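You operate a simulated robot arm through the tools that you are given. There is no shell and no other tool. Be economical: measure what you need, move in short steps, check, and stop when the job is done.

You run a simulated two-armed robot. Do the job below in one go: nothing can be reset, and whatever is moved stays where it is left.

TASK
Take the yellow towel from the stone counter and lay it out flat on the top of the oak linen table.

It is judged by the outcome, as a careful person would: the job done as asked, and still so three seconds after it is handed in. It fails if anything else is knocked over, pushed out of place, dropped, spilled or broken. Flat cloth is picked up by pressing the open fingertips on it (5 to 10 N) and closing them slowly along it; thin cloth reads only 2 to 8 mm in the jaws.

THE ROBOT
Two 7-joint arms with two-finger parallel grippers on one trunk, on a base that drives. Base frame: it is fixed to the floor where the robot stands at the start and does not move with it; the origin is under the middle of the robot, x ahead of it, y to its left, z up. Units: mm, degrees, N and s.
The left shoulder is at the start at [50, 165, 1030], the right one opposite. With the tool pointing down near the work surface each hand reaches from about 100 to 620 mm from the robot's upright axis, wherever it stands, measured 20 degrees to its own side. Places, roughly: top of the oak linen table [-1600, 500, 800]. Payload 3.91 kg a hand.
Tool frame (each hand has its own): the origin (TCP) lies between the finger pads and is the grasp point; the fingertips stand 30 mm ahead of it; z points along the fingers, y is the line along which they close. Largest opening 110 mm; finger width 20, thickness 10; the body of the gripper, 48 by 112 mm, starts 55 mm behind the TCP.
Orientation is that of the tool frame in the base frame, as a unit quaternion [x, y, z, w]. With the fingers straight down and closing along the base's y, the tool's x points along the base's -x, its y along +y and its z along -z.

THE INTERFACE
- The arms move only by the tool step_arm. It takes "left_plan", "right_plan" or both (then of equal length, played together; a hand with none holds still); each is a list of rows, each a list of 3 entries, a list of its own where there are three numbers: the shift along the base's x, y, z in mm, then the turn, a rotation vector about the base's x, y, z in degrees, then the closure, from 0 (fully open) to 1 (shut). In form: [[[x, y, z], [wx, wy, wz], claw], ...]. A call has 1 to 8 rows; each row is the pose to reach, as a shift and turn from the pose commanded when the call began. Each row takes 0.2 s and may step no farther than 50 mm and 8.6 degrees from the row before; otherwise, or with a gripper value out of range, the whole call is refused. A pose out of reach is approached as far as the arm can. The call stops where the force on the tool passes 40 N (or 10 N more than at its start, if that is more) or the arm is blocked; 0.2 s more then pass. Each finger travels about 45 mm/s and halts on what it meets, pressing with about 34 N; the grip force reading is that of the motor and also rises with nothing between the fingers. The clock runs only during rows and for 0.2 s after the last one: add rows that repeat a pose to give the fingers time. The reply holds the time, the measured pose of the TCP, the force on the tool along the base axes, the opening and the grip force, in the units named above and with some noise, with the torque about the TCP (base axes, N m) and any sound that the robot's microphone picked up.
- Cameras (640 x 400 px; columns grow to the right, rows downward): "scene" is now at [116, -3.1, 1262.5]; the picture's right is [-0.03, -1.00, 0.00], its down [0.07, -0.00, -1.00] and it looks along [1.00, -0.03, 0.07] (base axes); focal length 273 px, centre (320, 200). "left" rides on the left gripper at [72, -17, -103] in its tool frame; the picture's right is [0.23, 0.97, 0.00], its down [-0.76, 0.18, -0.62] and it looks along [-0.61, 0.14, 0.78] (tool axes); focal length 222 px, centre (320, 200). "right" rides on the right gripper at [72, 17, -103] in its tool frame; the picture's right is [-0.23, 0.97, 0.00], its down [-0.76, -0.18, -0.62] and it looks along [-0.61, -0.14, 0.78] (tool axes); focal length 222 px, centre (320, 200). There is no depth. A picture from a camera that has moved, and an enlarged one, comes with that camera's place and axes in the base frame and with its lens.
- snapshot(camera): a new picture of that camera. The clock stands still meanwhile.
- lift_body(by): slides the trunk up (or, below 0, down) by that many mm; the arms and the scene camera ride with it, the base frame stays. It gives what a move gives, with no picture.
- roll_base(legs): drives the robot by 1 to 6 legs, each [ahead, left, turn to the left] in mm, mm and degrees, along the robot's own axes; the way and the turn of a leg run together, so that a leg with both is an arc; at most 1500 mm and 180 degrees a leg. The arms and the cameras ride along, it lands a little off, and it stops where it bumps. It gives what a move gives.
- turn_head(pan, tilt): turns the head with the scene camera to pan (to the left, within 80 degrees either way) and tilt (down, from -29 to 69), counted from straight ahead of the robot. It gives what a move gives.
- enlarge(camera, box): a new picture of the part [left, top, right, bottom] of that camera's present view, enlarged. The clock stands still meanwhile.
- sign_off(): hands the job in; it is judged then, once.

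Work in short steps. Places have to be worked out from the pictures, the camera data and where the tool is seen: move nearer, look again, correct. Check each grasp and each placing, and mend what went wrong. You have 120 turns and 88 pictures in all, those below and enlarged ones among them. Open the grippers and draw the arms clear of the work before you hand the job in, unless the task says otherwise; then end with one line.

The tools are called by a JSON object that holds its "fn" and its "kwargs". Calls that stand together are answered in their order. step_arm: Moves the arms, as the interface text tells. Its arguments: {"type":"object","properties":{"left_plan":{"type":"array","items":{"type":"array"}},"right_plan":{"type":"array","items":{"type":"array"}}},"required":[]} The other tools are called the same way: lift_body (by) slides the trunk up or down; roll_base (legs) drives the base; turn_head (pan, tilt) turns the head that bears the scene camera; snapshot (camera) takes a picture; enlarge (camera, box) takes an enlarged picture of a part of a camera's view; sign_off () hands the job in.

At the start:

```text
t: 0.0
left_position: [310.3, 170.9, 1239.1]
left_ee_rot: [-0.001, 1.0, 0.0, 0.0]
left_contact_force: [-0.8, 0.6, -0.6]
left_moment: [-0.01, 0.0, 0.0]
left_gripper_width: 110.2
left_grip_force: 0.0
right_position: [319.3, -148.0, 1212.5]
right_ee_rot: [0.0, 1.0, 0.0, 0.001]
right_contact_force: [1.1, -0.3, 0.3]
right_moment: [-0.04, -0.01, 0.01]
right_gripper_width: 110.0
right_grip_force: 0.1
trunk travel left (down, up): [-250.0, 253.0]
robot x, y, heading: [2.4, -1.9, 0.1]
head pan, tilt: [-1.6, -3.9]
```

scene: 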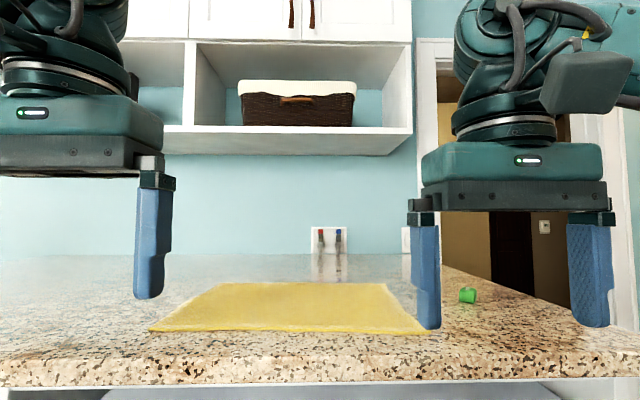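
right: 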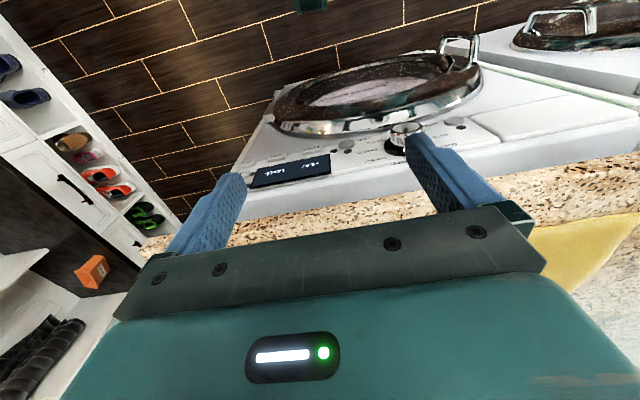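
left: 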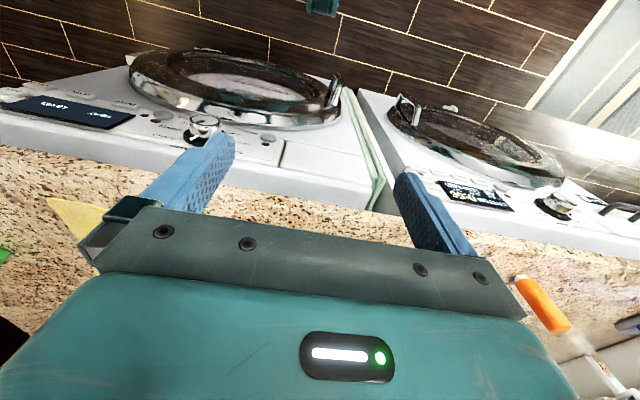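

The towel lies on the counter ahead of the robot. I tilt the head down to measure it.

{"fn": "turn_head", "kwargs": {"pan": 0, "tilt": 40}}

{"fn": "snapshot", "kwargs": {"camera": "scene"}}

```text
t: 1.1
left_position: [310.6, 166.8, 1238.3]
left_ee_rot: [-0.002, 1.0, -0.001, 0.001]
left_contact_force: [0.1, -0.3, 0.7]
left_moment: [0.01, 0.01, 0.02]
left_gripper_width: 110.1
left_grip_force: 0.1
right_position: [319.8, -148.0, 1212.9]
right_ee_rot: [0.0, 1.0, 0.0, 0.0]
right_contact_force: [-0.1, 0.1, -0.8]
right_moment: [-0.02, -0.01, 0.01]
right_gripper_width: 110.1
right_grip_force: 0.1
trunk travel left (down, up): [-250.0, 253.0]
robot x, y, heading: [-3.2, -0.9, 0.0]
head pan, tilt: [0.0, 40.0]
```

```text
84 pictures are left
camera scene: at [113.0, -0.6, 1192.8], right [0.0, -1.0, 0.0], down [-0.64, 0.0, -0.77], along [0.77, 0.0, -0.64], focal length 273 px, centre (320, 200)
```

scene: 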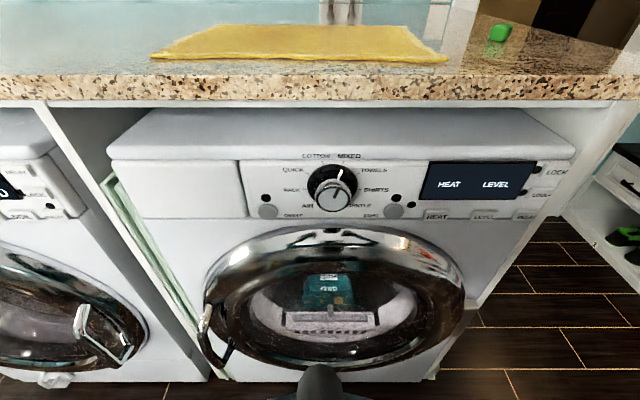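

Two views put the counter top at about z≈1105 with its front edge near x≈450. One more view in between will confirm this.

{"fn": "turn_head", "kwargs": {"pan": 0, "tilt": 15}}

{"fn": "snapshot", "kwargs": {"camera": "scene"}}

{"fn": "lift_body", "kwargs": {"by": 200}}

{"fn": "snapshot", "kwargs": {"camera": "scene"}}

```text
t: 2.0
left_position: [310.0, 169.1, 1237.9]
left_ee_rot: [-0.001, 1.0, -0.001, -0.001]
left_contact_force: [0.5, -1.0, 0.9]
left_moment: [0.02, 0.01, 0.0]
left_gripper_width: 110.1
left_grip_force: 0.0
right_position: [319.3, -149.3, 1212.8]
right_ee_rot: [0.0, 1.0, 0.0, 0.0]
right_contact_force: [0.6, -0.1, 0.7]
right_moment: [0.01, 0.01, 0.02]
right_gripper_width: 110.1
right_grip_force: 0.0
trunk travel left (down, up): [-250.0, 253.0]
robot x, y, heading: [-1.4, -2.7, 0.4]
head pan, tilt: [0.0, 15.0]
```

```text
83 pictures are left
camera scene: at [121.4, -0.6, 1232.2], right [0.0, -1.0, 0.0], down [-0.26, 0.0, -0.97], along [0.97, 0.0, -0.26], focal length 273 px, centre (320, 200)
```

scene: 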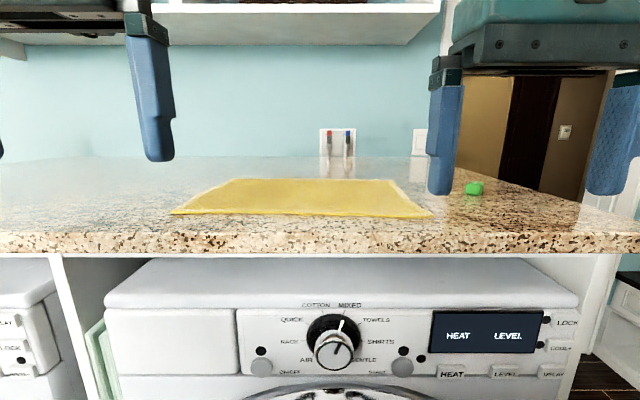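

```text
t: 4.2
left_position: [309.6, 168.6, 1438.1]
left_ee_rot: [-0.001, 1.0, -0.001, 0.0]
left_contact_force: [0.1, -0.3, 0.2]
left_moment: [-0.02, 0.02, -0.02]
left_gripper_width: 109.8
left_grip_force: 0.1
right_position: [318.8, -149.1, 1414.1]
right_ee_rot: [0.0, 1.0, 0.0, 0.001]
right_contact_force: [0.5, 0.7, -0.6]
right_moment: [0.04, -0.03, 0.03]
right_gripper_width: 110.0
right_grip_force: 0.0
trunk travel left (down, up): [-450.0, 53.0]
robot x, y, heading: [3.2, 2.9, 0.0]
head pan, tilt: [0.0, 15.0]
```

```text
82 pictures are left
camera scene: at [121.5, -0.6, 1432.2], right [0.0, -1.0, 0.0], down [-0.26, 0.0, -0.97], along [0.97, 0.0, -0.26], focal length 273 px, centre (320, 200)
```

scene: 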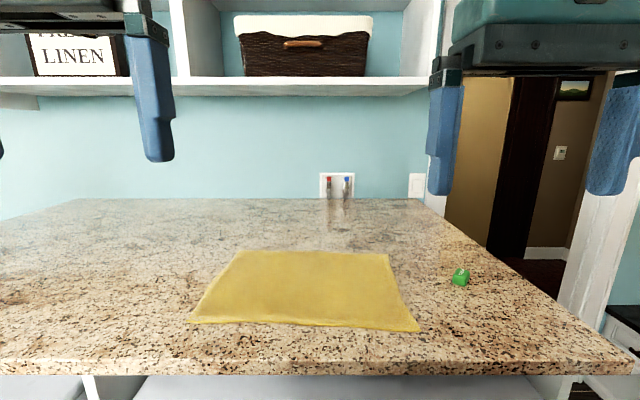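

The 200 mm baseline gives a counter top at z≈1105 and a towel spanning x 508–805, y −175…+222. The near corners are about (523,226) and (504,−168). A green cube sits at about (671,−317), so I keep away from it. I bring both hands to hover over the near corners with the jaws half closed.

{"fn": "step_arm", "kwargs": {"left_plan": [[[30, 3, -34], [0, 0, 0], 0.5], [[60, 6, -68], [0, 0, 0], 0.5], [[90, 10, -102], [0, 0, 0], 0.5], [[120, 13, -136], [0, 0, 0], 0.5], [[150, 16, -170], [0, 0, 0], 0.5], [[180, 20, -204], [0, 0, 0], 0.5], [[208, 23, -236], [0, 0, 0], 0.5], [[235, 26, -266], [0, 0, 0], 0.5]], "right_plan": [[[26, 1, -30], [0, 0, 0], 0.5], [[52, 2, -60], [0, 0, 0], 0.5], [[78, 3, -90], [0, 0, 0], 0.5], [[104, 4, -120], [0, 0, 0], 0.5], [[130, 5, -150], [0, 0, 0], 0.5], [[156, 6, -180], [0, 0, 0], 0.5], [[182, 8, -210], [0, 0, 0], 0.5], [[209, 9, -242], [0, 0, 0], 0.5]]}}

{"fn": "snapshot", "kwargs": {"camera": "left"}}

{"fn": "snapshot", "kwargs": {"camera": "right"}}

{"fn": "turn_head", "kwargs": {"pan": 0, "tilt": 35}}

{"fn": "snapshot", "kwargs": {"camera": "scene"}}

```text
t: 6.0
left_position: [547.4, 194.5, 1172.4]
left_ee_rot: [0.0, 1.0, -0.001, -0.001]
left_contact_force: [-0.5, 0.1, -1.2]
left_moment: [0.02, 0.01, 0.02]
left_gripper_width: 54.8
left_grip_force: 0.1
right_position: [529.2, -139.5, 1170.7]
right_ee_rot: [-0.001, 1.0, 0.0, 0.0]
right_contact_force: [-0.7, -0.9, 0.1]
right_moment: [0.02, -0.01, -0.01]
right_gripper_width: 55.3
right_grip_force: 0.1
trunk travel left (down, up): [-450.0, 53.0]
robot x, y, heading: [2.3, -0.0, -0.0]
head pan, tilt: [0.0, 15.0]
```

```text
81 pictures are left
camera left: at [472.9, 176.9, 1275.2], right [-0.23, 0.97, 0.0], down [0.76, 0.18, 0.62], along [0.61, 0.14, -0.78], focal length 222 px, centre (320, 200)
```

left: 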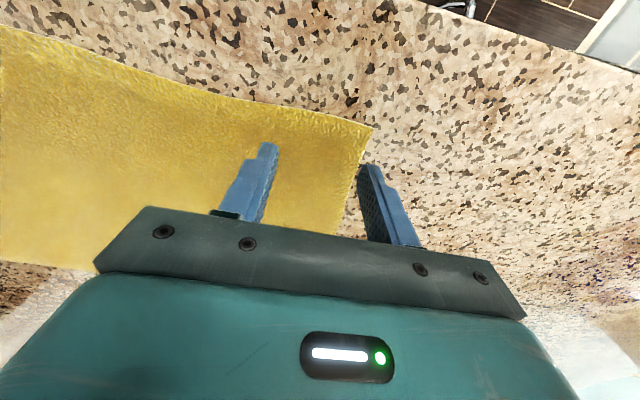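

```text
80 pictures are left
camera right: at [457.7, -122.5, 1273.3], right [0.23, 0.97, 0.0], down [0.76, -0.18, 0.62], along [0.61, -0.14, -0.78], focal length 222 px, centre (320, 200)
```

right: 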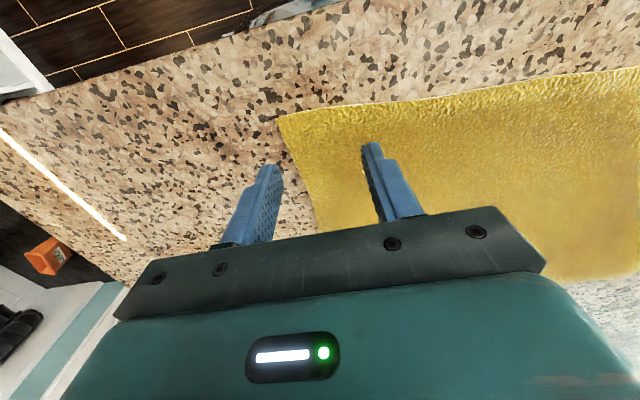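

```text
t: 6.8
left_position: [545.5, 195.3, 1173.5]
left_ee_rot: [0.0, 1.0, -0.002, 0.0]
left_contact_force: [0.2, 0.5, -0.2]
left_moment: [0.03, -0.02, 0.0]
left_gripper_width: 55.2
left_grip_force: 0.1
right_position: [528.1, -139.8, 1172.2]
right_ee_rot: [0.0, 1.0, 0.0, 0.001]
right_contact_force: [-0.4, 0.1, 0.0]
right_moment: [0.01, 0.02, 0.02]
right_gripper_width: 55.0
right_grip_force: 0.0
trunk travel left (down, up): [-450.0, 53.0]
robot x, y, heading: [1.3, 4.1, 0.1]
head pan, tilt: [0.0, 35.0]
```

```text
79 pictures are left
camera scene: at [116.2, -0.6, 1400.3], right [0.0, -1.0, 0.0], down [-0.57, 0.0, -0.82], along [0.82, 0.0, -0.57], focal length 273 px, centre (320, 200)
```

scene: 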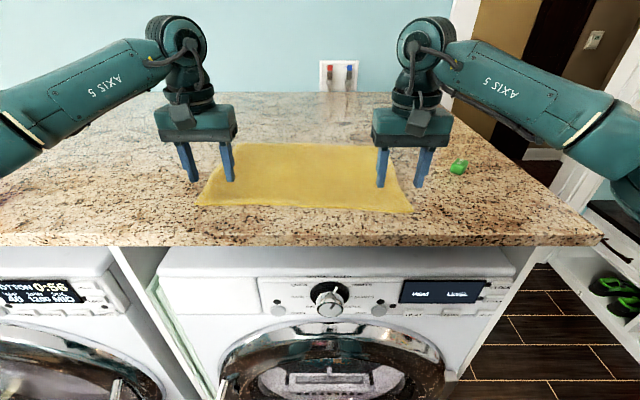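

The wrist views put the corners at (526,231) and (505,−164), which agrees with the head view. I shift the hands inward so both fingertips of each hand are on cloth, and come down to just above it.

{"fn": "step_arm", "kwargs": {"left_plan": [[[0, -15, 0], [0, 0, 0], 0.5], [[0, -15, -15], [0, 0, 0], 0.5], [[0, -15, -30], [0, 0, 0], 0.5]], "right_plan": [[[0, 24, 0], [0, 0, 0], 0.5], [[0, 24, -15], [0, 0, 0], 0.5], [[0, 24, -30], [0, 0, 0], 0.5]]}}

{"fn": "snapshot", "kwargs": {"camera": "left"}}

{"fn": "snapshot", "kwargs": {"camera": "right"}}

```text
t: 7.6
left_position: [544.2, 180.0, 1142.3]
left_ee_rot: [-0.001, 1.0, -0.002, 0.0]
left_contact_force: [0.0, -0.3, -0.3]
left_moment: [0.0, -0.03, 0.0]
left_gripper_width: 55.1
left_grip_force: 0.0
right_position: [529.2, -113.7, 1139.9]
right_ee_rot: [0.0, 1.0, 0.0, -0.001]
right_contact_force: [-0.2, -0.3, -0.2]
right_moment: [0.0, 0.0, -0.01]
right_gripper_width: 55.1
right_grip_force: 0.1
trunk travel left (down, up): [-450.0, 53.0]
robot x, y, heading: [1.8, -5.5, -0.0]
head pan, tilt: [0.0, 35.0]
```

```text
78 pictures are left
camera left: at [471.5, 162.2, 1245.7], right [-0.23, 0.97, 0.0], down [0.76, 0.18, 0.62], along [0.61, 0.14, -0.78], focal length 222 px, centre (320, 200)
```

left: 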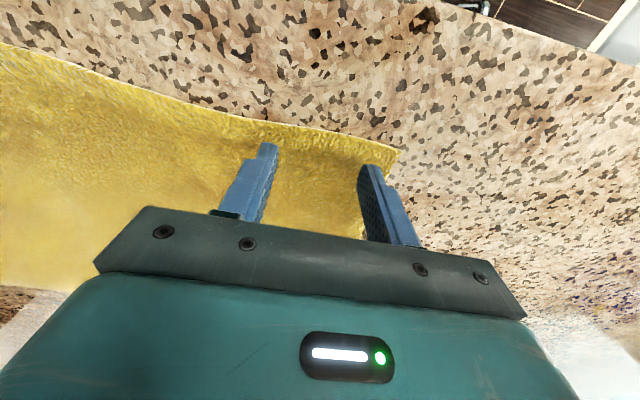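

```text
77 pictures are left
camera right: at [456.8, -97.7, 1242.8], right [0.23, 0.97, 0.0], down [0.76, -0.18, 0.62], along [0.61, -0.14, -0.78], focal length 222 px, centre (320, 200)
```

right: 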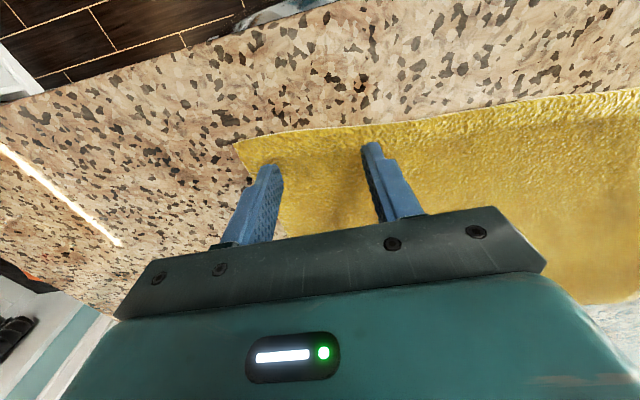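

The outer fingers are about 13 mm inside the side edges. I move forward a few mm and press down gently.

{"fn": "step_arm", "kwargs": {"left_plan": [[[6, -4, 0], [0, 0, 0], 0.5], [[6, -4, -3], [0, 0, 0], 0.5], [[6, -4, -5], [0, 0, 0], 0.5]], "right_plan": [[[4, 3, 0], [0, 0, 0], 0.5], [[4, 3, -2], [0, 0, 0], 0.5], [[4, 3, -4], [0, 0, 0], 0.5]]}}

```text
t: 8.4
left_position: [551.0, 177.0, 1137.0]
left_ee_rot: [-0.001, 1.0, -0.001, 0.0]
left_contact_force: [0.2, 0.6, 0.0]
left_moment: [0.03, 0.01, 0.0]
left_gripper_width: 54.9
left_grip_force: 0.1
right_position: [533.2, -112.8, 1136.0]
right_ee_rot: [0.001, 1.0, 0.0, 0.001]
right_contact_force: [-0.1, 0.3, -0.1]
right_moment: [0.0, -0.02, 0.03]
right_gripper_width: 54.9
right_grip_force: 0.1
trunk travel left (down, up): [-450.0, 53.0]
robot x, y, heading: [1.9, 1.2, 0.0]
head pan, tilt: [0.0, 35.0]
```

No contact yet, so I go a little lower.

{"fn": "step_arm", "kwargs": {"left_plan": [[[0, 0, -2], [0, 0, 0], 0.5], [[0, 0, -4], [0, 0, 0], 0.5]], "right_plan": [[[0, 0, -2], [0, 0, 0], 0.5], [[0, 0, -4], [0, 0, 0], 0.5]]}}

```text
t: 9.0
left_position: [549.9, 176.9, 1133.7]
left_ee_rot: [0.0, 1.0, -0.001, 0.001]
left_contact_force: [0.0, 0.0, 3.1]
left_moment: [0.01, -0.03, 0.01]
left_gripper_width: 54.7
left_grip_force: 0.0
right_position: [532.0, -112.5, 1134.1]
right_ee_rot: [0.0, 1.0, 0.0, 0.001]
right_contact_force: [-1.3, -0.4, 4.8]
right_moment: [0.05, 0.03, -0.02]
right_gripper_width: 55.1
right_grip_force: 0.0
trunk travel left (down, up): [-450.0, 53.0]
robot x, y, heading: [-1.7, -0.1, -0.1]
head pan, tilt: [0.0, 35.0]
```

Contact shows at about 3 and 5 N. I press slightly more.

{"fn": "step_arm", "kwargs": {"left_plan": [[[0, 0, -1.5], [0, 0, 0], 0.5]], "right_plan": [[[0, 0, -1], [0, 0, 0], 0.5]]}}

```text
t: 9.4
left_position: [549.7, 175.8, 1133.5]
left_ee_rot: [-0.001, 1.0, -0.001, 0.002]
left_contact_force: [1.3, 0.1, 5.8]
left_moment: [0.02, -0.05, 0.02]
left_gripper_width: 54.9
left_grip_force: 0.0
right_position: [532.8, -112.6, 1133.0]
right_ee_rot: [0.0, 1.0, 0.001, 0.002]
right_contact_force: [2.0, -0.5, 8.5]
right_moment: [0.04, 0.0, -0.02]
right_gripper_width: 55.0
right_grip_force: 0.0
trunk travel left (down, up): [-450.0, 53.0]
robot x, y, heading: [-2.0, 0.9, 0.2]
head pan, tilt: [0.0, 35.0]
```

The press is now 6 to 8.5 N, so I close slowly while holding it.

{"fn": "step_arm", "kwargs": {"left_plan": [[[0, 0, -0.5], [0, 0, 0], 0.56], [[0, 0, -0.5], [0, 0, 0], 0.62], [[0, 0, -0.5], [0, 0, 0], 0.68], [[0, 0, -0.5], [0, 0, 0], 0.74], [[0, 0, -0.5], [0, 0, 0], 0.8], [[0, 0, -0.5], [0, 0, 0], 0.86], [[0, 0, -0.5], [0, 0, 0], 0.93], [[0, 0, -0.5], [0, 0, 0], 1]], "right_plan": [[[0, 0, 0], [0, 0, 0], 0.56], [[0, 0, 0], [0, 0, 0], 0.62], [[0, 0, 0], [0, 0, 0], 0.68], [[0, 0, 0], [0, 0, 0], 0.74], [[0, 0, 0], [0, 0, 0], 0.8], [[0, 0, 0], [0, 0, 0], 0.86], [[0, 0, 0], [0, 0, 0], 0.93], [[0, 0, 0], [0, 0, 0], 1]]}}

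{"fn": "step_arm", "kwargs": {"left_plan": [[[0, 0, 0], [0, 0, 0], 1], [[0, 0, 0], [0, 0, 0], 1]], "right_plan": [[[0, 0, 0], [0, 0, 0], 1], [[0, 0, 0], [0, 0, 0], 1]]}}

{"fn": "snapshot", "kwargs": {"camera": "left"}}

{"fn": "snapshot", "kwargs": {"camera": "right"}}

```text
t: 11.2
left_position: [549.6, 175.4, 1133.7]
left_ee_rot: [0.0, 1.0, -0.002, 0.0]
left_contact_force: [-0.8, -8.1, 11.2]
left_moment: [-0.21, 0.02, 0.04]
left_gripper_width: 6.0
left_grip_force: 31.2
right_position: [531.2, -111.4, 1133.6]
right_ee_rot: [0.0, 1.0, 0.0, 0.002]
right_contact_force: [-0.1, 5.8, 10.5]
right_moment: [0.2, -0.01, 0.04]
right_gripper_width: 5.7
right_grip_force: 34.0
trunk travel left (down, up): [-450.0, 53.0]
robot x, y, heading: [-3.3, -1.4, -0.0]
head pan, tilt: [0.0, 35.0]
```

```text
t: 11.8
left_position: [549.0, 174.5, 1133.4]
left_ee_rot: [-0.001, 1.0, -0.001, 0.001]
left_contact_force: [-0.5, -9.4, 11.4]
left_moment: [-0.27, 0.03, 0.01]
left_gripper_width: 5.5
left_grip_force: 34.0
right_position: [531.6, -111.9, 1133.4]
right_ee_rot: [0.0, 1.0, 0.001, 0.002]
right_contact_force: [1.5, 7.9, 12.2]
right_moment: [0.21, -0.01, 0.0]
right_gripper_width: 6.2
right_grip_force: 34.2
trunk travel left (down, up): [-450.0, 53.0]
robot x, y, heading: [-0.3, 0.7, -0.2]
head pan, tilt: [0.0, 35.0]
```

```text
76 pictures are left
camera left: at [475.5, 157.2, 1236.1], right [-0.23, 0.97, 0.0], down [0.76, 0.18, 0.62], along [0.61, 0.14, -0.78], focal length 222 px, centre (320, 200)
```

left: 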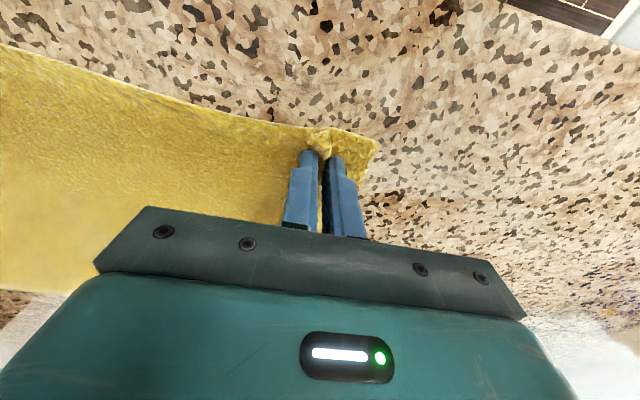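

```text
75 pictures are left
camera right: at [458.8, -95.9, 1235.9], right [0.23, 0.97, 0.0], down [0.76, -0.18, 0.62], along [0.61, -0.14, -0.78], focal length 222 px, centre (320, 200)
```

right: 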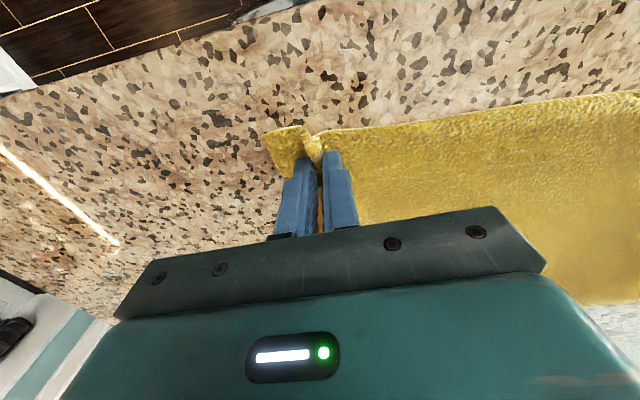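

Both hands hold the cloth, with the jaws at about 6 mm on a pinched ridge. I lift and draw back toward the robot.

{"fn": "step_arm", "kwargs": {"left_plan": [[[0, 0, 30], [0, 0, 0], 1], [[5, 3, 70], [0, 0, 0], 1], [[5, 5, 110], [0, 0, 0], 1], [[-10, 6, 150], [0, 0, 0], 1], [[-30, 8, 190], [0, 0, 0], 1], [[-50, 10, 230], [0, 0, 0], 1], [[-75, 10, 265], [0, 0, 0], 1], [[-100, 10, 300], [0, 0, 0], 1]], "right_plan": [[[0, 0, 30], [0, 0, 0], 1], [[5, 0, 70], [0, 0, 0], 1], [[5, 0, 110], [0, 0, 0], 1], [[-10, 0, 150], [0, 0, 0], 1], [[-30, 0, 190], [0, 0, 0], 1], [[-45, 0, 230], [0, 0, 0], 1], [[-65, 0, 265], [0, 0, 0], 1], [[-85, 0, 300], [0, 0, 0], 1]]}}

{"fn": "snapshot", "kwargs": {"camera": "scene"}}

```text
t: 13.6
left_position: [446.6, 186.4, 1433.6]
left_ee_rot: [0.002, 1.0, -0.003, 0.002]
left_contact_force: [-0.1, -20.9, -0.3]
left_moment: [-0.67, -0.06, 0.05]
left_gripper_width: 5.2
left_grip_force: 34.4
right_position: [443.2, -111.3, 1434.3]
right_ee_rot: [-0.002, 1.0, 0.002, 0.003]
right_contact_force: [-0.9, 21.8, 0.3]
right_moment: [0.67, 0.01, 0.14]
right_gripper_width: 5.7
right_grip_force: 34.2
trunk travel left (down, up): [-450.0, 53.0]
robot x, y, heading: [-4.1, -0.3, -0.1]
head pan, tilt: [0.0, 35.0]
```

```text
74 pictures are left
camera scene: at [113.0, -0.4, 1400.5], right [0.0, -1.0, 0.0], down [-0.57, 0.0, -0.82], along [0.82, 0.0, -0.57], focal length 273 px, centre (320, 200)
```

scene: 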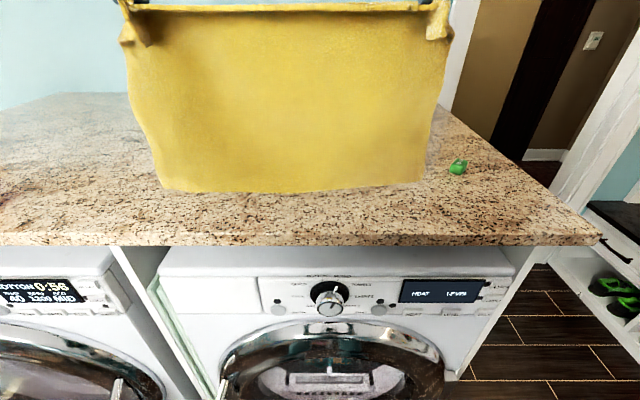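

The towel hangs free, but with 21 N of sideways tension. I ease the hands 5 mm inward each, bring them closer, and raise the trunk to clear the counter.

{"fn": "step_arm", "kwargs": {"left_plan": [[[-10, -3, 5], [0, 0, 0], 1], [[-30, -6, 10], [0, 0, 0], 1], [[-40, -6, 10], [0, 0, 0], 1]], "right_plan": [[[-10, 3, 5], [0, 0, 0], 1], [[-30, 5, 10], [0, 0, 0], 1], [[-40, 5, 10], [0, 0, 0], 1]]}}

{"fn": "lift_body", "kwargs": {"by": 50}}

{"fn": "roll_base", "kwargs": {"legs": [[-300, 0, 0]]}}

{"fn": "turn_head", "kwargs": {"pan": 80, "tilt": 30}}

{"fn": "snapshot", "kwargs": {"camera": "scene"}}

```text
t: 14.4
left_position: [411.2, 180.8, 1441.1]
left_ee_rot: [-0.001, 1.0, -0.001, 0.0]
left_contact_force: [0.6, -11.0, -0.3]
left_moment: [-0.31, 0.01, 0.05]
left_gripper_width: 4.9
left_grip_force: 33.9
right_position: [407.5, -108.8, 1441.4]
right_ee_rot: [0.0, 1.0, 0.0, 0.0]
right_contact_force: [-0.3, 10.2, 0.1]
right_moment: [0.27, 0.0, 0.06]
right_gripper_width: 5.0
right_grip_force: 34.0
trunk travel left (down, up): [-450.0, 53.0]
robot x, y, heading: [0.1, -0.8, -0.2]
head pan, tilt: [0.0, 35.0]
```

```text
t: 15.3
left_position: [410.8, 179.5, 1492.0]
left_ee_rot: [0.001, 1.0, -0.002, 0.001]
left_contact_force: [0.2, -8.9, -0.3]
left_moment: [-0.3, -0.01, 0.02]
left_gripper_width: 5.2
left_grip_force: 33.7
right_position: [408.4, -106.8, 1491.1]
right_ee_rot: [0.0, 1.0, 0.001, 0.0]
right_contact_force: [-1.0, 8.1, 1.0]
right_moment: [0.27, 0.04, 0.04]
right_gripper_width: 5.0
right_grip_force: 34.0
trunk travel left (down, up): [-500.0, 3.0]
robot x, y, heading: [-0.8, 2.9, 0.1]
head pan, tilt: [0.0, 35.0]
```

```text
t: 17.4
left_position: [110.6, 179.4, 1491.0]
left_ee_rot: [0.0, 1.0, -0.001, -0.001]
left_contact_force: [0.4, -8.8, -0.2]
left_moment: [-0.27, -0.03, 0.02]
left_gripper_width: 4.8
left_grip_force: 34.0
right_position: [105.8, -107.4, 1491.4]
right_ee_rot: [0.001, 1.0, 0.0, 0.0]
right_contact_force: [-0.1, 8.4, -0.9]
right_moment: [0.27, -0.02, 0.06]
right_gripper_width: 5.0
right_grip_force: 33.8
trunk travel left (down, up): [-500.0, 3.0]
robot x, y, heading: [-298.4, 3.4, -0.3]
head pan, tilt: [0.0, 35.0]
```

```text
t: 18.9
left_position: [111.2, 179.7, 1491.3]
left_ee_rot: [0.0, 1.0, -0.001, 0.0]
left_contact_force: [-0.3, -8.3, 0.3]
left_moment: [-0.27, 0.01, 0.01]
left_gripper_width: 4.5
left_grip_force: 33.9
right_position: [106.3, -106.9, 1492.3]
right_ee_rot: [0.0, 1.0, 0.0, 0.0]
right_contact_force: [-0.4, 9.4, -0.9]
right_moment: [0.27, 0.0, 0.01]
right_gripper_width: 5.0
right_grip_force: 33.7
trunk travel left (down, up): [-500.0, 3.0]
robot x, y, heading: [-297.9, -0.4, -0.1]
head pan, tilt: [80.0, 30.0]
```

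```text
73 pictures are left
camera scene: at [-256.4, 88.6, 1458.0], right [0.98, -0.18, 0.0], down [-0.09, -0.49, -0.87], along [0.15, 0.85, -0.5], focal length 273 px, centre (320, 200)
```

scene: 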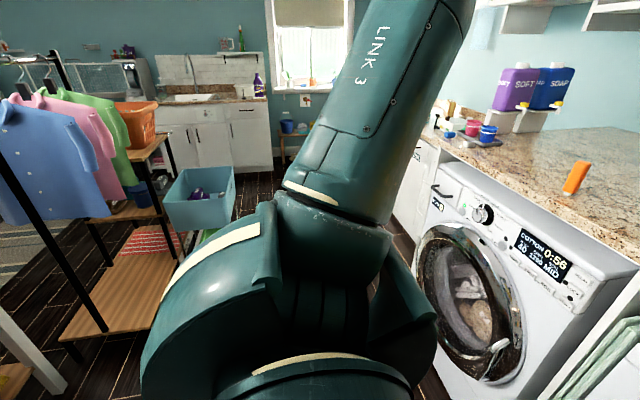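

There is a clothes rack a bit over 1 m behind on the left, and the space around the base is clear. I turn 90° left to look toward the table.

{"fn": "roll_base", "kwargs": {"legs": [[0, 0, 90]]}}

{"fn": "turn_head", "kwargs": {"pan": 70, "tilt": 25}}

{"fn": "snapshot", "kwargs": {"camera": "scene"}}

{"fn": "turn_head", "kwargs": {"pan": 30, "tilt": 25}}

{"fn": "snapshot", "kwargs": {"camera": "scene"}}

```text
t: 23.1
left_position: [-482.8, 409.3, 1490.5]
left_ee_rot: [0.709, -0.705, 0.0, -0.001]
left_contact_force: [9.6, -0.2, 0.3]
left_moment: [0.0, -0.35, -0.01]
left_gripper_width: 4.4
left_grip_force: 33.6
right_position: [-195.2, 407.6, 1491.9]
right_ee_rot: [0.71, -0.704, 0.0, 0.0]
right_contact_force: [-10.1, -0.3, -0.2]
right_moment: [-0.02, 0.32, 0.01]
right_gripper_width: 4.5
right_grip_force: 34.8
trunk travel left (down, up): [-500.0, 3.0]
robot x, y, heading: [-301.1, 3.5, 90.6]
head pan, tilt: [80.0, 30.0]
```

```text
t: 23.9
left_position: [-482.6, 410.0, 1491.1]
left_ee_rot: [0.709, -0.705, 0.001, -0.001]
left_contact_force: [8.7, 0.5, -0.5]
left_moment: [-0.02, -0.3, -0.04]
left_gripper_width: 4.5
left_grip_force: 34.1
right_position: [-196.2, 408.6, 1491.6]
right_ee_rot: [0.709, -0.705, -0.001, 0.0]
right_contact_force: [-8.0, 0.4, -0.8]
right_moment: [0.04, 0.26, 0.0]
right_gripper_width: 4.6
right_grip_force: 33.8
trunk travel left (down, up): [-500.0, 3.0]
robot x, y, heading: [-299.2, -2.7, 90.5]
head pan, tilt: [70.0, 25.0]
```

```text
72 pictures are left
camera scene: at [-388.6, 59.9, 1466.0], right [0.34, 0.94, 0.0], down [0.4, -0.14, -0.91], along [-0.85, 0.3, -0.42], focal length 273 px, centre (320, 200)
```

scene: 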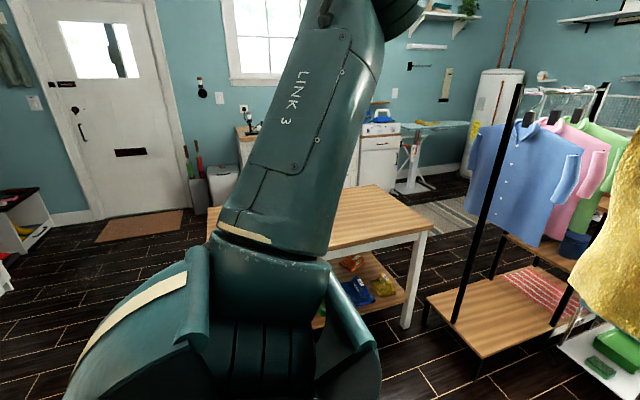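

```text
t: 24.9
left_position: [-481.4, 410.6, 1491.0]
left_ee_rot: [0.709, -0.705, 0.001, 0.0]
left_contact_force: [9.2, 0.1, 0.1]
left_moment: [-0.04, -0.32, -0.02]
left_gripper_width: 4.2
left_grip_force: 33.5
right_position: [-195.5, 408.1, 1492.0]
right_ee_rot: [0.71, -0.705, -0.001, 0.0]
right_contact_force: [-9.8, -0.6, -0.9]
right_moment: [0.0, 0.26, 0.04]
right_gripper_width: 4.5
right_grip_force: 34.1
trunk travel left (down, up): [-500.0, 3.0]
robot x, y, heading: [-299.2, -2.0, 90.2]
head pan, tilt: [30.0, 25.0]
```

```text
71 pictures are left
camera scene: at [-348.4, 108.4, 1466.0], right [0.86, 0.51, 0.0], down [0.21, -0.36, -0.91], along [-0.46, 0.78, -0.42], focal length 273 px, centre (320, 200)
```

scene: 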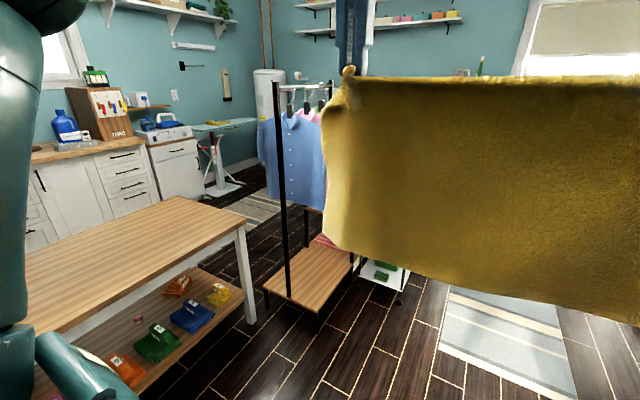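

The oak table's near edge runs at about x≈−1235…−1270 for y 200–900, with its near right corner at about (−1233,900), and its top looks empty. I turn to face it and drive to about (−650,420), short of the table.

{"fn": "roll_base", "kwargs": {"legs": [[0, 0, 90], [350, -420, 0]]}}

{"fn": "turn_head", "kwargs": {"pan": 0, "tilt": 69}}

{"fn": "snapshot", "kwargs": {"camera": "scene"}}

{"fn": "snapshot", "kwargs": {"camera": "right"}}

```text
t: 33.0
left_position: [-1067.1, 233.1, 1492.5]
left_ee_rot: [1.0, 0.005, 0.0, -0.001]
left_contact_force: [-0.9, 9.9, 0.3]
left_moment: [0.28, -0.01, -0.07]
left_gripper_width: 4.4
left_grip_force: 34.3
right_position: [-1066.1, 518.8, 1491.1]
right_ee_rot: [1.0, 0.004, 0.0, 0.0]
right_contact_force: [-0.5, -9.7, -0.2]
right_moment: [-0.27, 0.01, 0.0]
right_gripper_width: 4.3
right_grip_force: 34.4
trunk travel left (down, up): [-500.0, 3.0]
robot x, y, heading: [-658.1, 416.6, -179.8]
head pan, tilt: [30.0, 25.0]
```

```text
t: 34.1
left_position: [-1067.2, 232.9, 1491.4]
left_ee_rot: [1.0, 0.003, 0.001, -0.001]
left_contact_force: [-0.1, 8.6, 0.0]
left_moment: [0.24, 0.01, -0.1]
left_gripper_width: 4.2
left_grip_force: 34.1
right_position: [-1065.7, 518.8, 1492.4]
right_ee_rot: [1.0, 0.004, 0.0, 0.001]
right_contact_force: [0.5, -10.9, -0.4]
right_moment: [-0.25, -0.04, -0.04]
right_gripper_width: 4.1
right_grip_force: 34.3
trunk travel left (down, up): [-500.0, 3.0]
robot x, y, heading: [-657.1, 413.8, -179.8]
head pan, tilt: [0.0, 68.8]
```

```text
70 pictures are left
camera scene: at [-744.6, 414.2, 1406.6], right [-0.01, 1.0, 0.0], down [0.93, 0.01, -0.36], along [-0.36, 0.0, -0.93], focal length 273 px, centre (320, 200)
```

scene: 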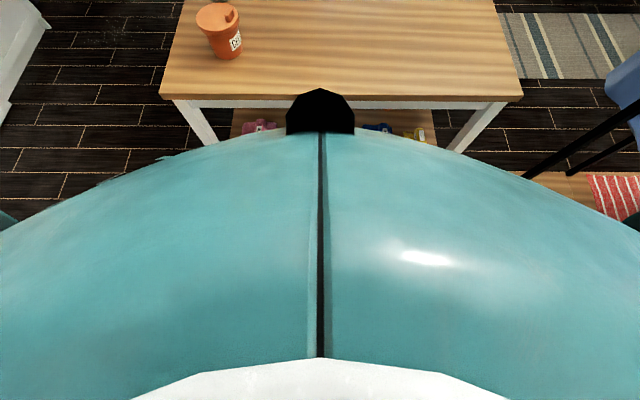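

```text
69 pictures are left
camera right: at [-993.1, 502.7, 1594.6], right [-0.22, -0.98, 0.0], down [-0.76, 0.17, 0.62], along [-0.61, 0.14, -0.78], focal length 222 px, centre (320, 200)
```

right: 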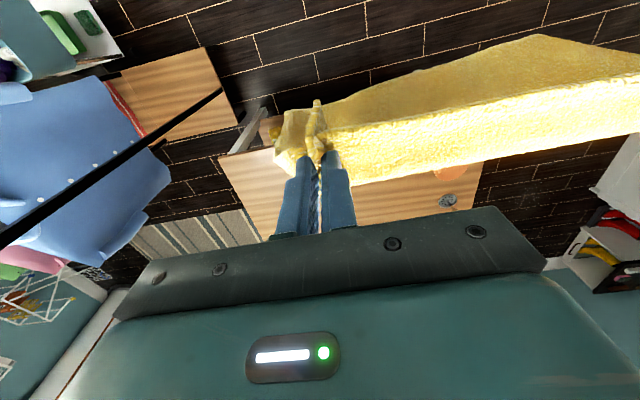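

There is an orange bottle on the table's left side, and possibly a round thing near it. My table height estimates disagree, so I lower the trunk for a clean vertical baseline.

{"fn": "lift_body", "kwargs": {"by": -250}}

{"fn": "snapshot", "kwargs": {"camera": "scene"}}

{"fn": "snapshot", "kwargs": {"camera": "right"}}

{"fn": "snapshot", "kwargs": {"camera": "left"}}

```text
t: 36.7
left_position: [-1067.8, 232.1, 1241.5]
left_ee_rot: [1.0, 0.004, 0.0, -0.001]
left_contact_force: [0.6, 9.0, -0.6]
left_moment: [0.29, 0.0, -0.04]
left_gripper_width: 4.4
left_grip_force: 33.5
right_position: [-1064.9, 519.7, 1242.2]
right_ee_rot: [1.0, 0.004, 0.0, 0.001]
right_contact_force: [0.5, -9.1, 0.2]
right_moment: [-0.26, 0.0, -0.03]
right_gripper_width: 4.4
right_grip_force: 33.8
trunk travel left (down, up): [-250.0, 253.0]
robot x, y, heading: [-659.7, 420.5, -179.6]
head pan, tilt: [0.0, 68.8]
```

```text
68 pictures are left
camera scene: at [-744.4, 414.2, 1156.6], right [-0.01, 1.0, 0.0], down [0.93, 0.01, -0.36], along [-0.36, 0.0, -0.93], focal length 273 px, centre (320, 200)
```

scene: 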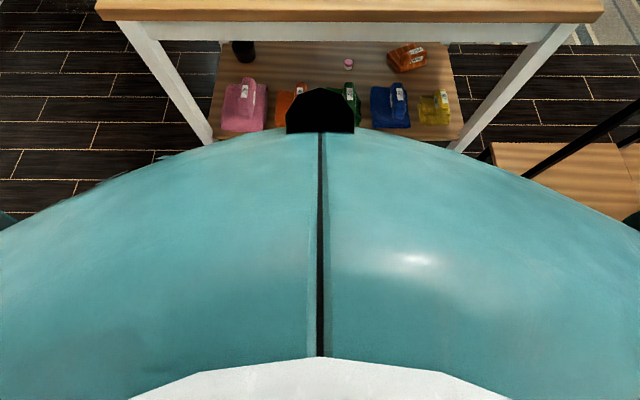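

```text
67 pictures are left
camera right: at [-993.0, 502.8, 1344.7], right [-0.22, -0.98, 0.0], down [-0.76, 0.17, 0.62], along [-0.61, 0.14, -0.78], focal length 222 px, centre (320, 200)
```

right: 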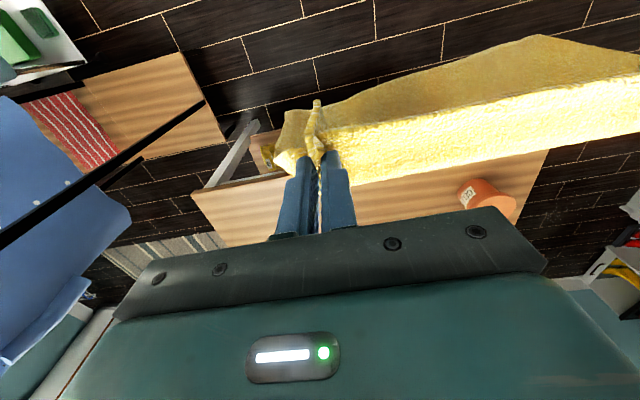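

```text
66 pictures are left
camera left: at [-996.1, 248.8, 1344.9], right [0.23, -0.97, 0.0], down [-0.76, -0.18, 0.62], along [-0.61, -0.14, -0.78], focal length 222 px, centre (320, 200)
```

left: 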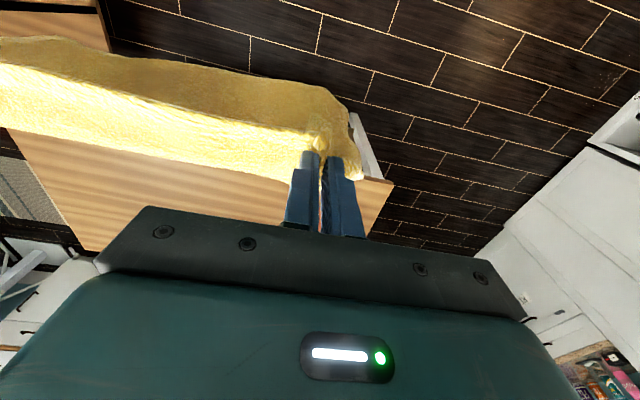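

The table top works out at z≈765, spanning x≈−1330…−1910 and y≈−65…1010. The orange cup is near (−1490,130), so I will lay the towel around y≈540, well clear of it. I raise the trunk, then extend the hands with the fingers tilted 32° forward to gain reach.

{"fn": "lift_body", "kwargs": {"by": 200}}

{"fn": "step_arm", "kwargs": {"left_plan": [[[-30, 5, -5], [0, 8, 0], 1], [[-60, 10, -10], [0, 16, 0], 1], [[-95, 15, -15], [0, 24, 0], 1], [[-130, 20, -20], [0, 32, 0], 1], [[-165, 25, -30], [0, 32, 0], 1], [[-200, 30, -40], [0, 32, 0], 1], [[-230, 35, -50], [0, 32, 0], 1], [[-260, 40, -60], [0, 32, 0], 1]], "right_plan": [[[-30, 5, -5], [0, 8, 0], 1], [[-60, 10, -10], [0, 16, 0], 1], [[-95, 15, -15], [0, 24, 0], 1], [[-130, 20, -20], [0, 32, 0], 1], [[-165, 25, -30], [0, 32, 0], 1], [[-200, 30, -40], [0, 32, 0], 1], [[-230, 35, -50], [0, 32, 0], 1], [[-260, 40, -60], [0, 32, 0], 1]]}}

{"fn": "snapshot", "kwargs": {"camera": "scene"}}

```text
t: 38.9
left_position: [-1067.2, 232.0, 1440.8]
left_ee_rot: [1.0, 0.003, 0.0, -0.001]
left_contact_force: [1.0, 8.3, -0.4]
left_moment: [0.27, 0.03, -0.11]
left_gripper_width: 4.6
left_grip_force: 34.2
right_position: [-1065.5, 519.1, 1441.8]
right_ee_rot: [1.0, 0.004, 0.001, 0.0]
right_contact_force: [0.0, -8.6, -0.4]
right_moment: [-0.29, 0.01, -0.04]
right_gripper_width: 4.4
right_grip_force: 34.2
trunk travel left (down, up): [-450.0, 53.0]
robot x, y, heading: [-656.8, 417.7, -179.5]
head pan, tilt: [0.0, 68.8]
```

```text
t: 40.6
left_position: [-1325.7, 272.2, 1379.5]
left_ee_rot: [0.962, 0.001, -0.275, -0.002]
left_contact_force: [-0.5, 7.1, 0.2]
left_moment: [0.19, -0.01, -0.16]
left_gripper_width: 4.2
left_grip_force: 34.2
right_position: [-1327.3, 557.9, 1380.7]
right_ee_rot: [0.961, 0.008, -0.275, -0.001]
right_contact_force: [0.4, -8.1, -0.2]
right_moment: [-0.16, -0.07, 0.1]
right_gripper_width: 4.3
right_grip_force: 34.0
trunk travel left (down, up): [-450.0, 53.0]
robot x, y, heading: [-658.7, 416.4, -179.8]
head pan, tilt: [0.0, 68.8]
```

```text
65 pictures are left
camera scene: at [-745.8, 414.5, 1356.4], right [-0.01, 1.0, 0.0], down [0.93, 0.01, -0.36], along [-0.36, 0.0, -0.93], focal length 273 px, centre (320, 200)
```

scene: 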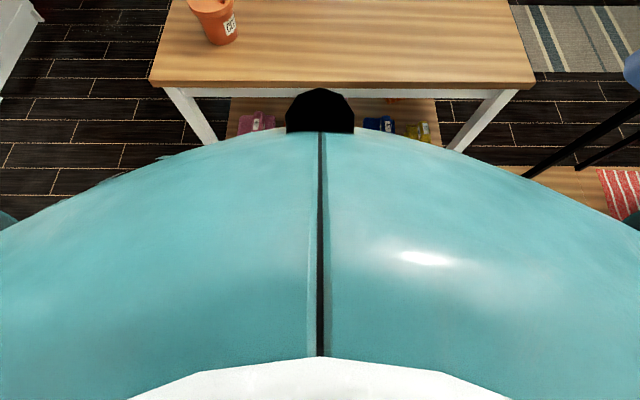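

The extension worked at 670 mm ahead. Before driving in, I check the whole table top from under the towel.

{"fn": "turn_head", "kwargs": {"pan": 0, "tilt": 45}}

{"fn": "snapshot", "kwargs": {"camera": "scene"}}

```text
t: 41.5
left_position: [-1324.5, 271.9, 1380.0]
left_ee_rot: [0.961, 0.003, -0.276, -0.002]
left_contact_force: [0.1, 8.9, 0.1]
left_moment: [0.21, -0.02, -0.16]
left_gripper_width: 4.3
left_grip_force: 34.2
right_position: [-1326.3, 559.3, 1381.6]
right_ee_rot: [0.961, 0.006, -0.276, -0.001]
right_contact_force: [0.2, -8.8, -0.6]
right_moment: [-0.22, -0.04, 0.13]
right_gripper_width: 4.5
right_grip_force: 34.2
trunk travel left (down, up): [-450.0, 53.0]
robot x, y, heading: [-659.7, 417.7, -179.5]
head pan, tilt: [0.0, 45.0]
```

```text
64 pictures are left
camera scene: at [-770.1, 414.0, 1385.3], right [-0.01, 1.0, 0.0], down [0.71, 0.01, -0.71], along [-0.71, -0.01, -0.71], focal length 273 px, centre (320, 200)
```

scene: 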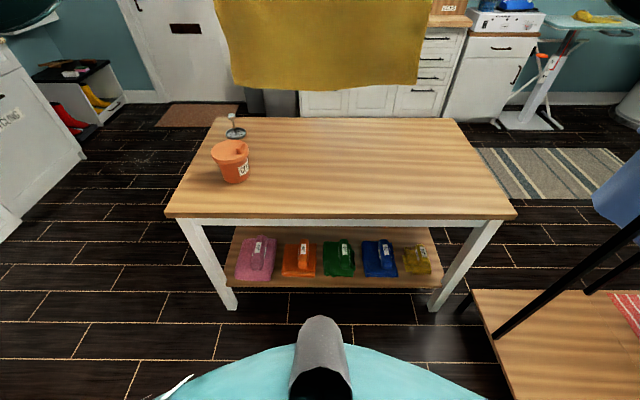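

The table spans x −1333…−1920, y −65…1012, and is clear to the right of the cup. The hanging shirts on the right may be close to the right elbow, so I look that way before moving.

{"fn": "turn_head", "kwargs": {"pan": -60, "tilt": 25}}

{"fn": "snapshot", "kwargs": {"camera": "scene"}}

```text
t: 42.8
left_position: [-1323.8, 271.2, 1381.1]
left_ee_rot: [0.961, 0.003, -0.276, -0.002]
left_contact_force: [-0.2, 9.6, -0.2]
left_moment: [0.24, -0.01, -0.18]
left_gripper_width: 4.4
left_grip_force: 34.1
right_position: [-1325.4, 558.1, 1380.7]
right_ee_rot: [0.961, 0.004, -0.276, -0.001]
right_contact_force: [0.5, -9.7, -0.8]
right_moment: [-0.2, -0.06, 0.14]
right_gripper_width: 4.6
right_grip_force: 34.6
trunk travel left (down, up): [-450.0, 53.0]
robot x, y, heading: [-656.0, 413.0, -179.8]
head pan, tilt: [-60.0, 25.0]
```

```text
63 pictures are left
camera scene: at [-735.4, 494.0, 1416.0], right [0.86, 0.51, 0.0], down [0.21, -0.36, -0.91], along [-0.46, 0.78, -0.42], focal length 273 px, centre (320, 200)
```

scene: 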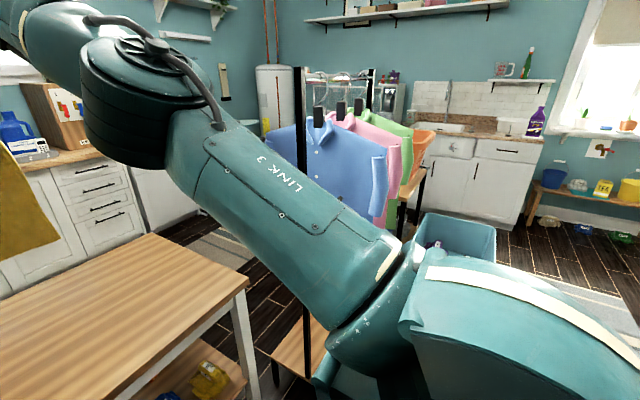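

The shirts and rack are beyond y≈1100. The elbow will reach about y≈850, so that is clear. I drive right and then toward the table.

{"fn": "roll_base", "kwargs": {"legs": [[0, -115, 0], [200, 0, 0]]}}

{"fn": "turn_head", "kwargs": {"pan": 0, "tilt": 50}}

{"fn": "snapshot", "kwargs": {"camera": "scene"}}

```text
t: 45.7
left_position: [-1523.6, 384.3, 1382.0]
left_ee_rot: [0.961, 0.003, -0.275, -0.002]
left_contact_force: [-0.3, 9.9, -0.1]
left_moment: [0.23, -0.05, -0.2]
left_gripper_width: 4.2
left_grip_force: 34.3
right_position: [-1524.8, 669.9, 1381.7]
right_ee_rot: [0.961, 0.003, -0.276, -0.002]
right_contact_force: [-0.2, -8.5, -1.0]
right_moment: [-0.2, -0.04, 0.15]
right_gripper_width: 4.4
right_grip_force: 33.9
trunk travel left (down, up): [-450.0, 53.0]
robot x, y, heading: [-855.6, 528.1, -179.8]
head pan, tilt: [-60.0, 25.0]
```

```text
t: 47.0
left_position: [-1522.5, 383.8, 1380.9]
left_ee_rot: [0.961, 0.003, -0.276, -0.002]
left_contact_force: [-0.7, 8.9, -0.4]
left_moment: [0.19, -0.03, -0.18]
left_gripper_width: 4.0
left_grip_force: 33.7
right_position: [-1524.0, 670.6, 1381.6]
right_ee_rot: [0.961, 0.006, -0.276, 0.001]
right_contact_force: [-0.3, -7.7, -0.9]
right_moment: [-0.17, -0.01, 0.11]
right_gripper_width: 4.5
right_grip_force: 34.2
trunk travel left (down, up): [-450.0, 53.0]
robot x, y, heading: [-853.6, 527.6, -179.7]
head pan, tilt: [0.0, 50.0]
```

```text
62 pictures are left
camera scene: at [-963.7, 526.6, 1378.5], right [-0.01, 1.0, 0.0], down [0.77, 0.01, -0.64], along [-0.64, 0.0, -0.77], focal length 273 px, centre (320, 200)
```

scene: 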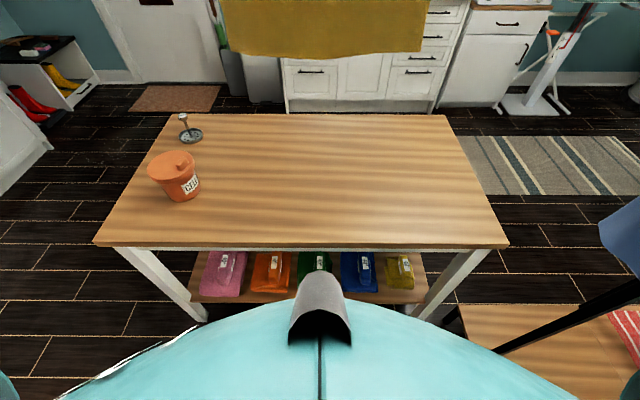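

I am 478 mm from the table edge with the view clear. I lower the trunk, creep forward 100 mm and extend the arms a bit more.

{"fn": "lift_body", "kwargs": {"by": -150}}

{"fn": "roll_base", "kwargs": {"legs": [[100, 0, 0]]}}

{"fn": "step_arm", "kwargs": {"left_plan": [[[-20, 0, -15], [0, 0, 0], 1], [[-40, 0, -35], [0, 0, 0], 1], [[-55, 0, -60], [0, 0, 0], 1], [[-70, 0, -90], [0, 0, 0], 1]], "right_plan": [[[-20, 0, -15], [0, 0, 0], 1], [[-40, 0, -35], [0, 0, 0], 1], [[-55, 0, -60], [0, 0, 0], 1], [[-70, 0, -90], [0, 0, 0], 1]]}}

{"fn": "snapshot", "kwargs": {"camera": "scene"}}

```text
t: 48.7
left_position: [-1522.1, 383.9, 1231.1]
left_ee_rot: [0.961, 0.003, -0.276, -0.002]
left_contact_force: [-0.6, 8.8, -0.3]
left_moment: [0.24, -0.02, -0.21]
left_gripper_width: 4.3
left_grip_force: 34.1
right_position: [-1523.7, 670.4, 1230.8]
right_ee_rot: [0.961, 0.005, -0.276, -0.001]
right_contact_force: [1.0, -9.4, 0.3]
right_moment: [-0.21, -0.04, 0.11]
right_gripper_width: 4.3
right_grip_force: 33.7
trunk travel left (down, up): [-300.0, 203.0]
robot x, y, heading: [-855.0, 526.7, -179.5]
head pan, tilt: [0.0, 50.0]
```

```text
t: 49.9
left_position: [-1622.5, 382.8, 1230.4]
left_ee_rot: [0.961, 0.003, -0.275, -0.002]
left_contact_force: [-0.1, 9.3, 0.1]
left_moment: [0.22, -0.06, -0.2]
left_gripper_width: 4.3
left_grip_force: 33.9
right_position: [-1623.3, 669.8, 1230.3]
right_ee_rot: [0.961, 0.005, -0.275, -0.001]
right_contact_force: [0.3, -8.3, 0.0]
right_moment: [-0.2, -0.06, 0.15]
right_gripper_width: 4.3
right_grip_force: 33.5
trunk travel left (down, up): [-300.0, 203.0]
robot x, y, heading: [-952.4, 528.5, -179.5]
head pan, tilt: [0.0, 50.0]
```

```text
t: 50.9
left_position: [-1665.6, 385.2, 1141.8]
left_ee_rot: [0.961, 0.002, -0.276, -0.004]
left_contact_force: [-0.2, 9.4, 0.1]
left_moment: [0.25, -0.01, -0.22]
left_gripper_width: 4.3
left_grip_force: 33.6
left hand out of reach, approached as far as the arm can: row 1, 2, 3, 4
right_position: [-1663.6, 671.7, 1138.2]
right_ee_rot: [0.961, 0.006, -0.275, 0.001]
right_contact_force: [0.8, -10.3, -0.7]
right_moment: [-0.24, 0.01, 0.12]
right_gripper_width: 4.7
right_grip_force: 33.6
right hand out of reach, approached as far as the arm can: row 1, 2, 3, 4
trunk travel left (down, up): [-300.0, 203.0]
robot x, y, heading: [-959.6, 528.8, -179.8]
head pan, tilt: [0.0, 50.0]
```

```text
61 pictures are left
camera scene: at [-1062.3, 525.6, 1228.6], right [-0.01, 1.0, 0.0], down [0.77, 0.01, -0.64], along [-0.64, 0.0, -0.77], focal length 273 px, centre (320, 200)
```

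scene: 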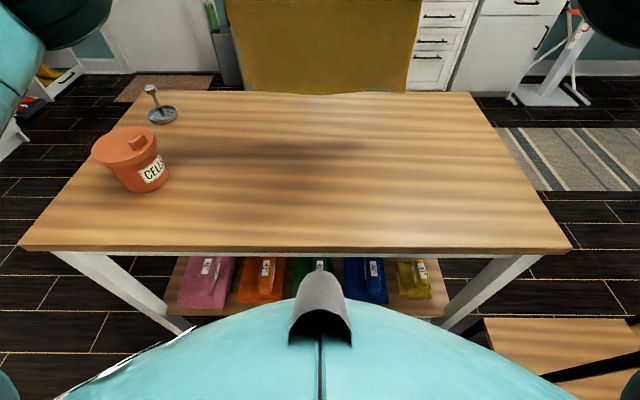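

The hands are at full reach (705 mm), and the towel's bottom edge is about 130 mm above the table. The torso front is only about 200 mm ahead of the axis, so 60 mm more is safe and gives a margin at the near edge. I then lower the towel partly.

{"fn": "roll_base", "kwargs": {"legs": [[60, 0, 0]]}}

{"fn": "lift_body", "kwargs": {"by": -60}}

{"fn": "snapshot", "kwargs": {"camera": "scene"}}

```text
t: 51.9
left_position: [-1726.6, 383.3, 1142.1]
left_ee_rot: [0.962, 0.003, -0.274, -0.002]
left_contact_force: [-0.9, 10.3, -0.2]
left_moment: [0.3, -0.03, -0.19]
left_gripper_width: 4.4
left_grip_force: 33.8
right_position: [-1722.7, 672.2, 1138.0]
right_ee_rot: [0.961, 0.005, -0.276, 0.0]
right_contact_force: [1.0, -11.0, -1.0]
right_moment: [-0.27, -0.02, 0.13]
right_gripper_width: 4.5
right_grip_force: 34.2
trunk travel left (down, up): [-300.0, 203.0]
robot x, y, heading: [-1016.2, 524.4, -179.6]
head pan, tilt: [0.0, 50.0]
```

```text
t: 52.9
left_position: [-1724.3, 384.2, 1082.1]
left_ee_rot: [0.961, 0.0, -0.275, -0.004]
left_contact_force: [0.7, 8.9, -0.5]
left_moment: [0.23, -0.08, -0.21]
left_gripper_width: 4.3
left_grip_force: 33.3
right_position: [-1722.9, 671.6, 1078.3]
right_ee_rot: [0.961, 0.005, -0.276, 0.0]
right_contact_force: [-0.4, -9.8, -0.5]
right_moment: [-0.24, -0.01, 0.14]
right_gripper_width: 4.2
right_grip_force: 34.0
trunk travel left (down, up): [-240.0, 263.0]
robot x, y, heading: [-1016.6, 526.3, -179.5]
head pan, tilt: [0.0, 50.0]
```

```text
60 pictures are left
camera scene: at [-1121.8, 525.4, 1168.6], right [-0.01, 1.0, 0.0], down [0.77, 0.01, -0.64], along [-0.64, 0.0, -0.77], focal length 273 px, centre (320, 200)
```

scene: 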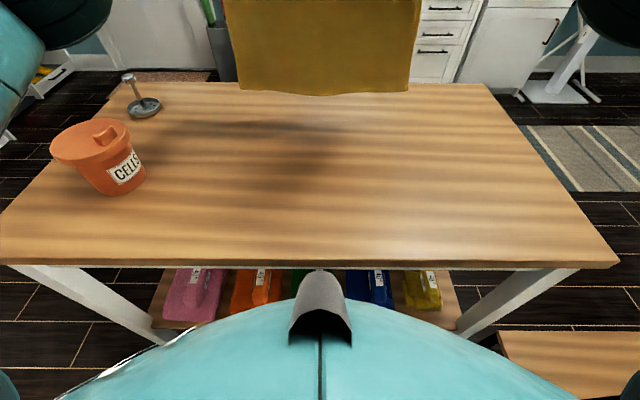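

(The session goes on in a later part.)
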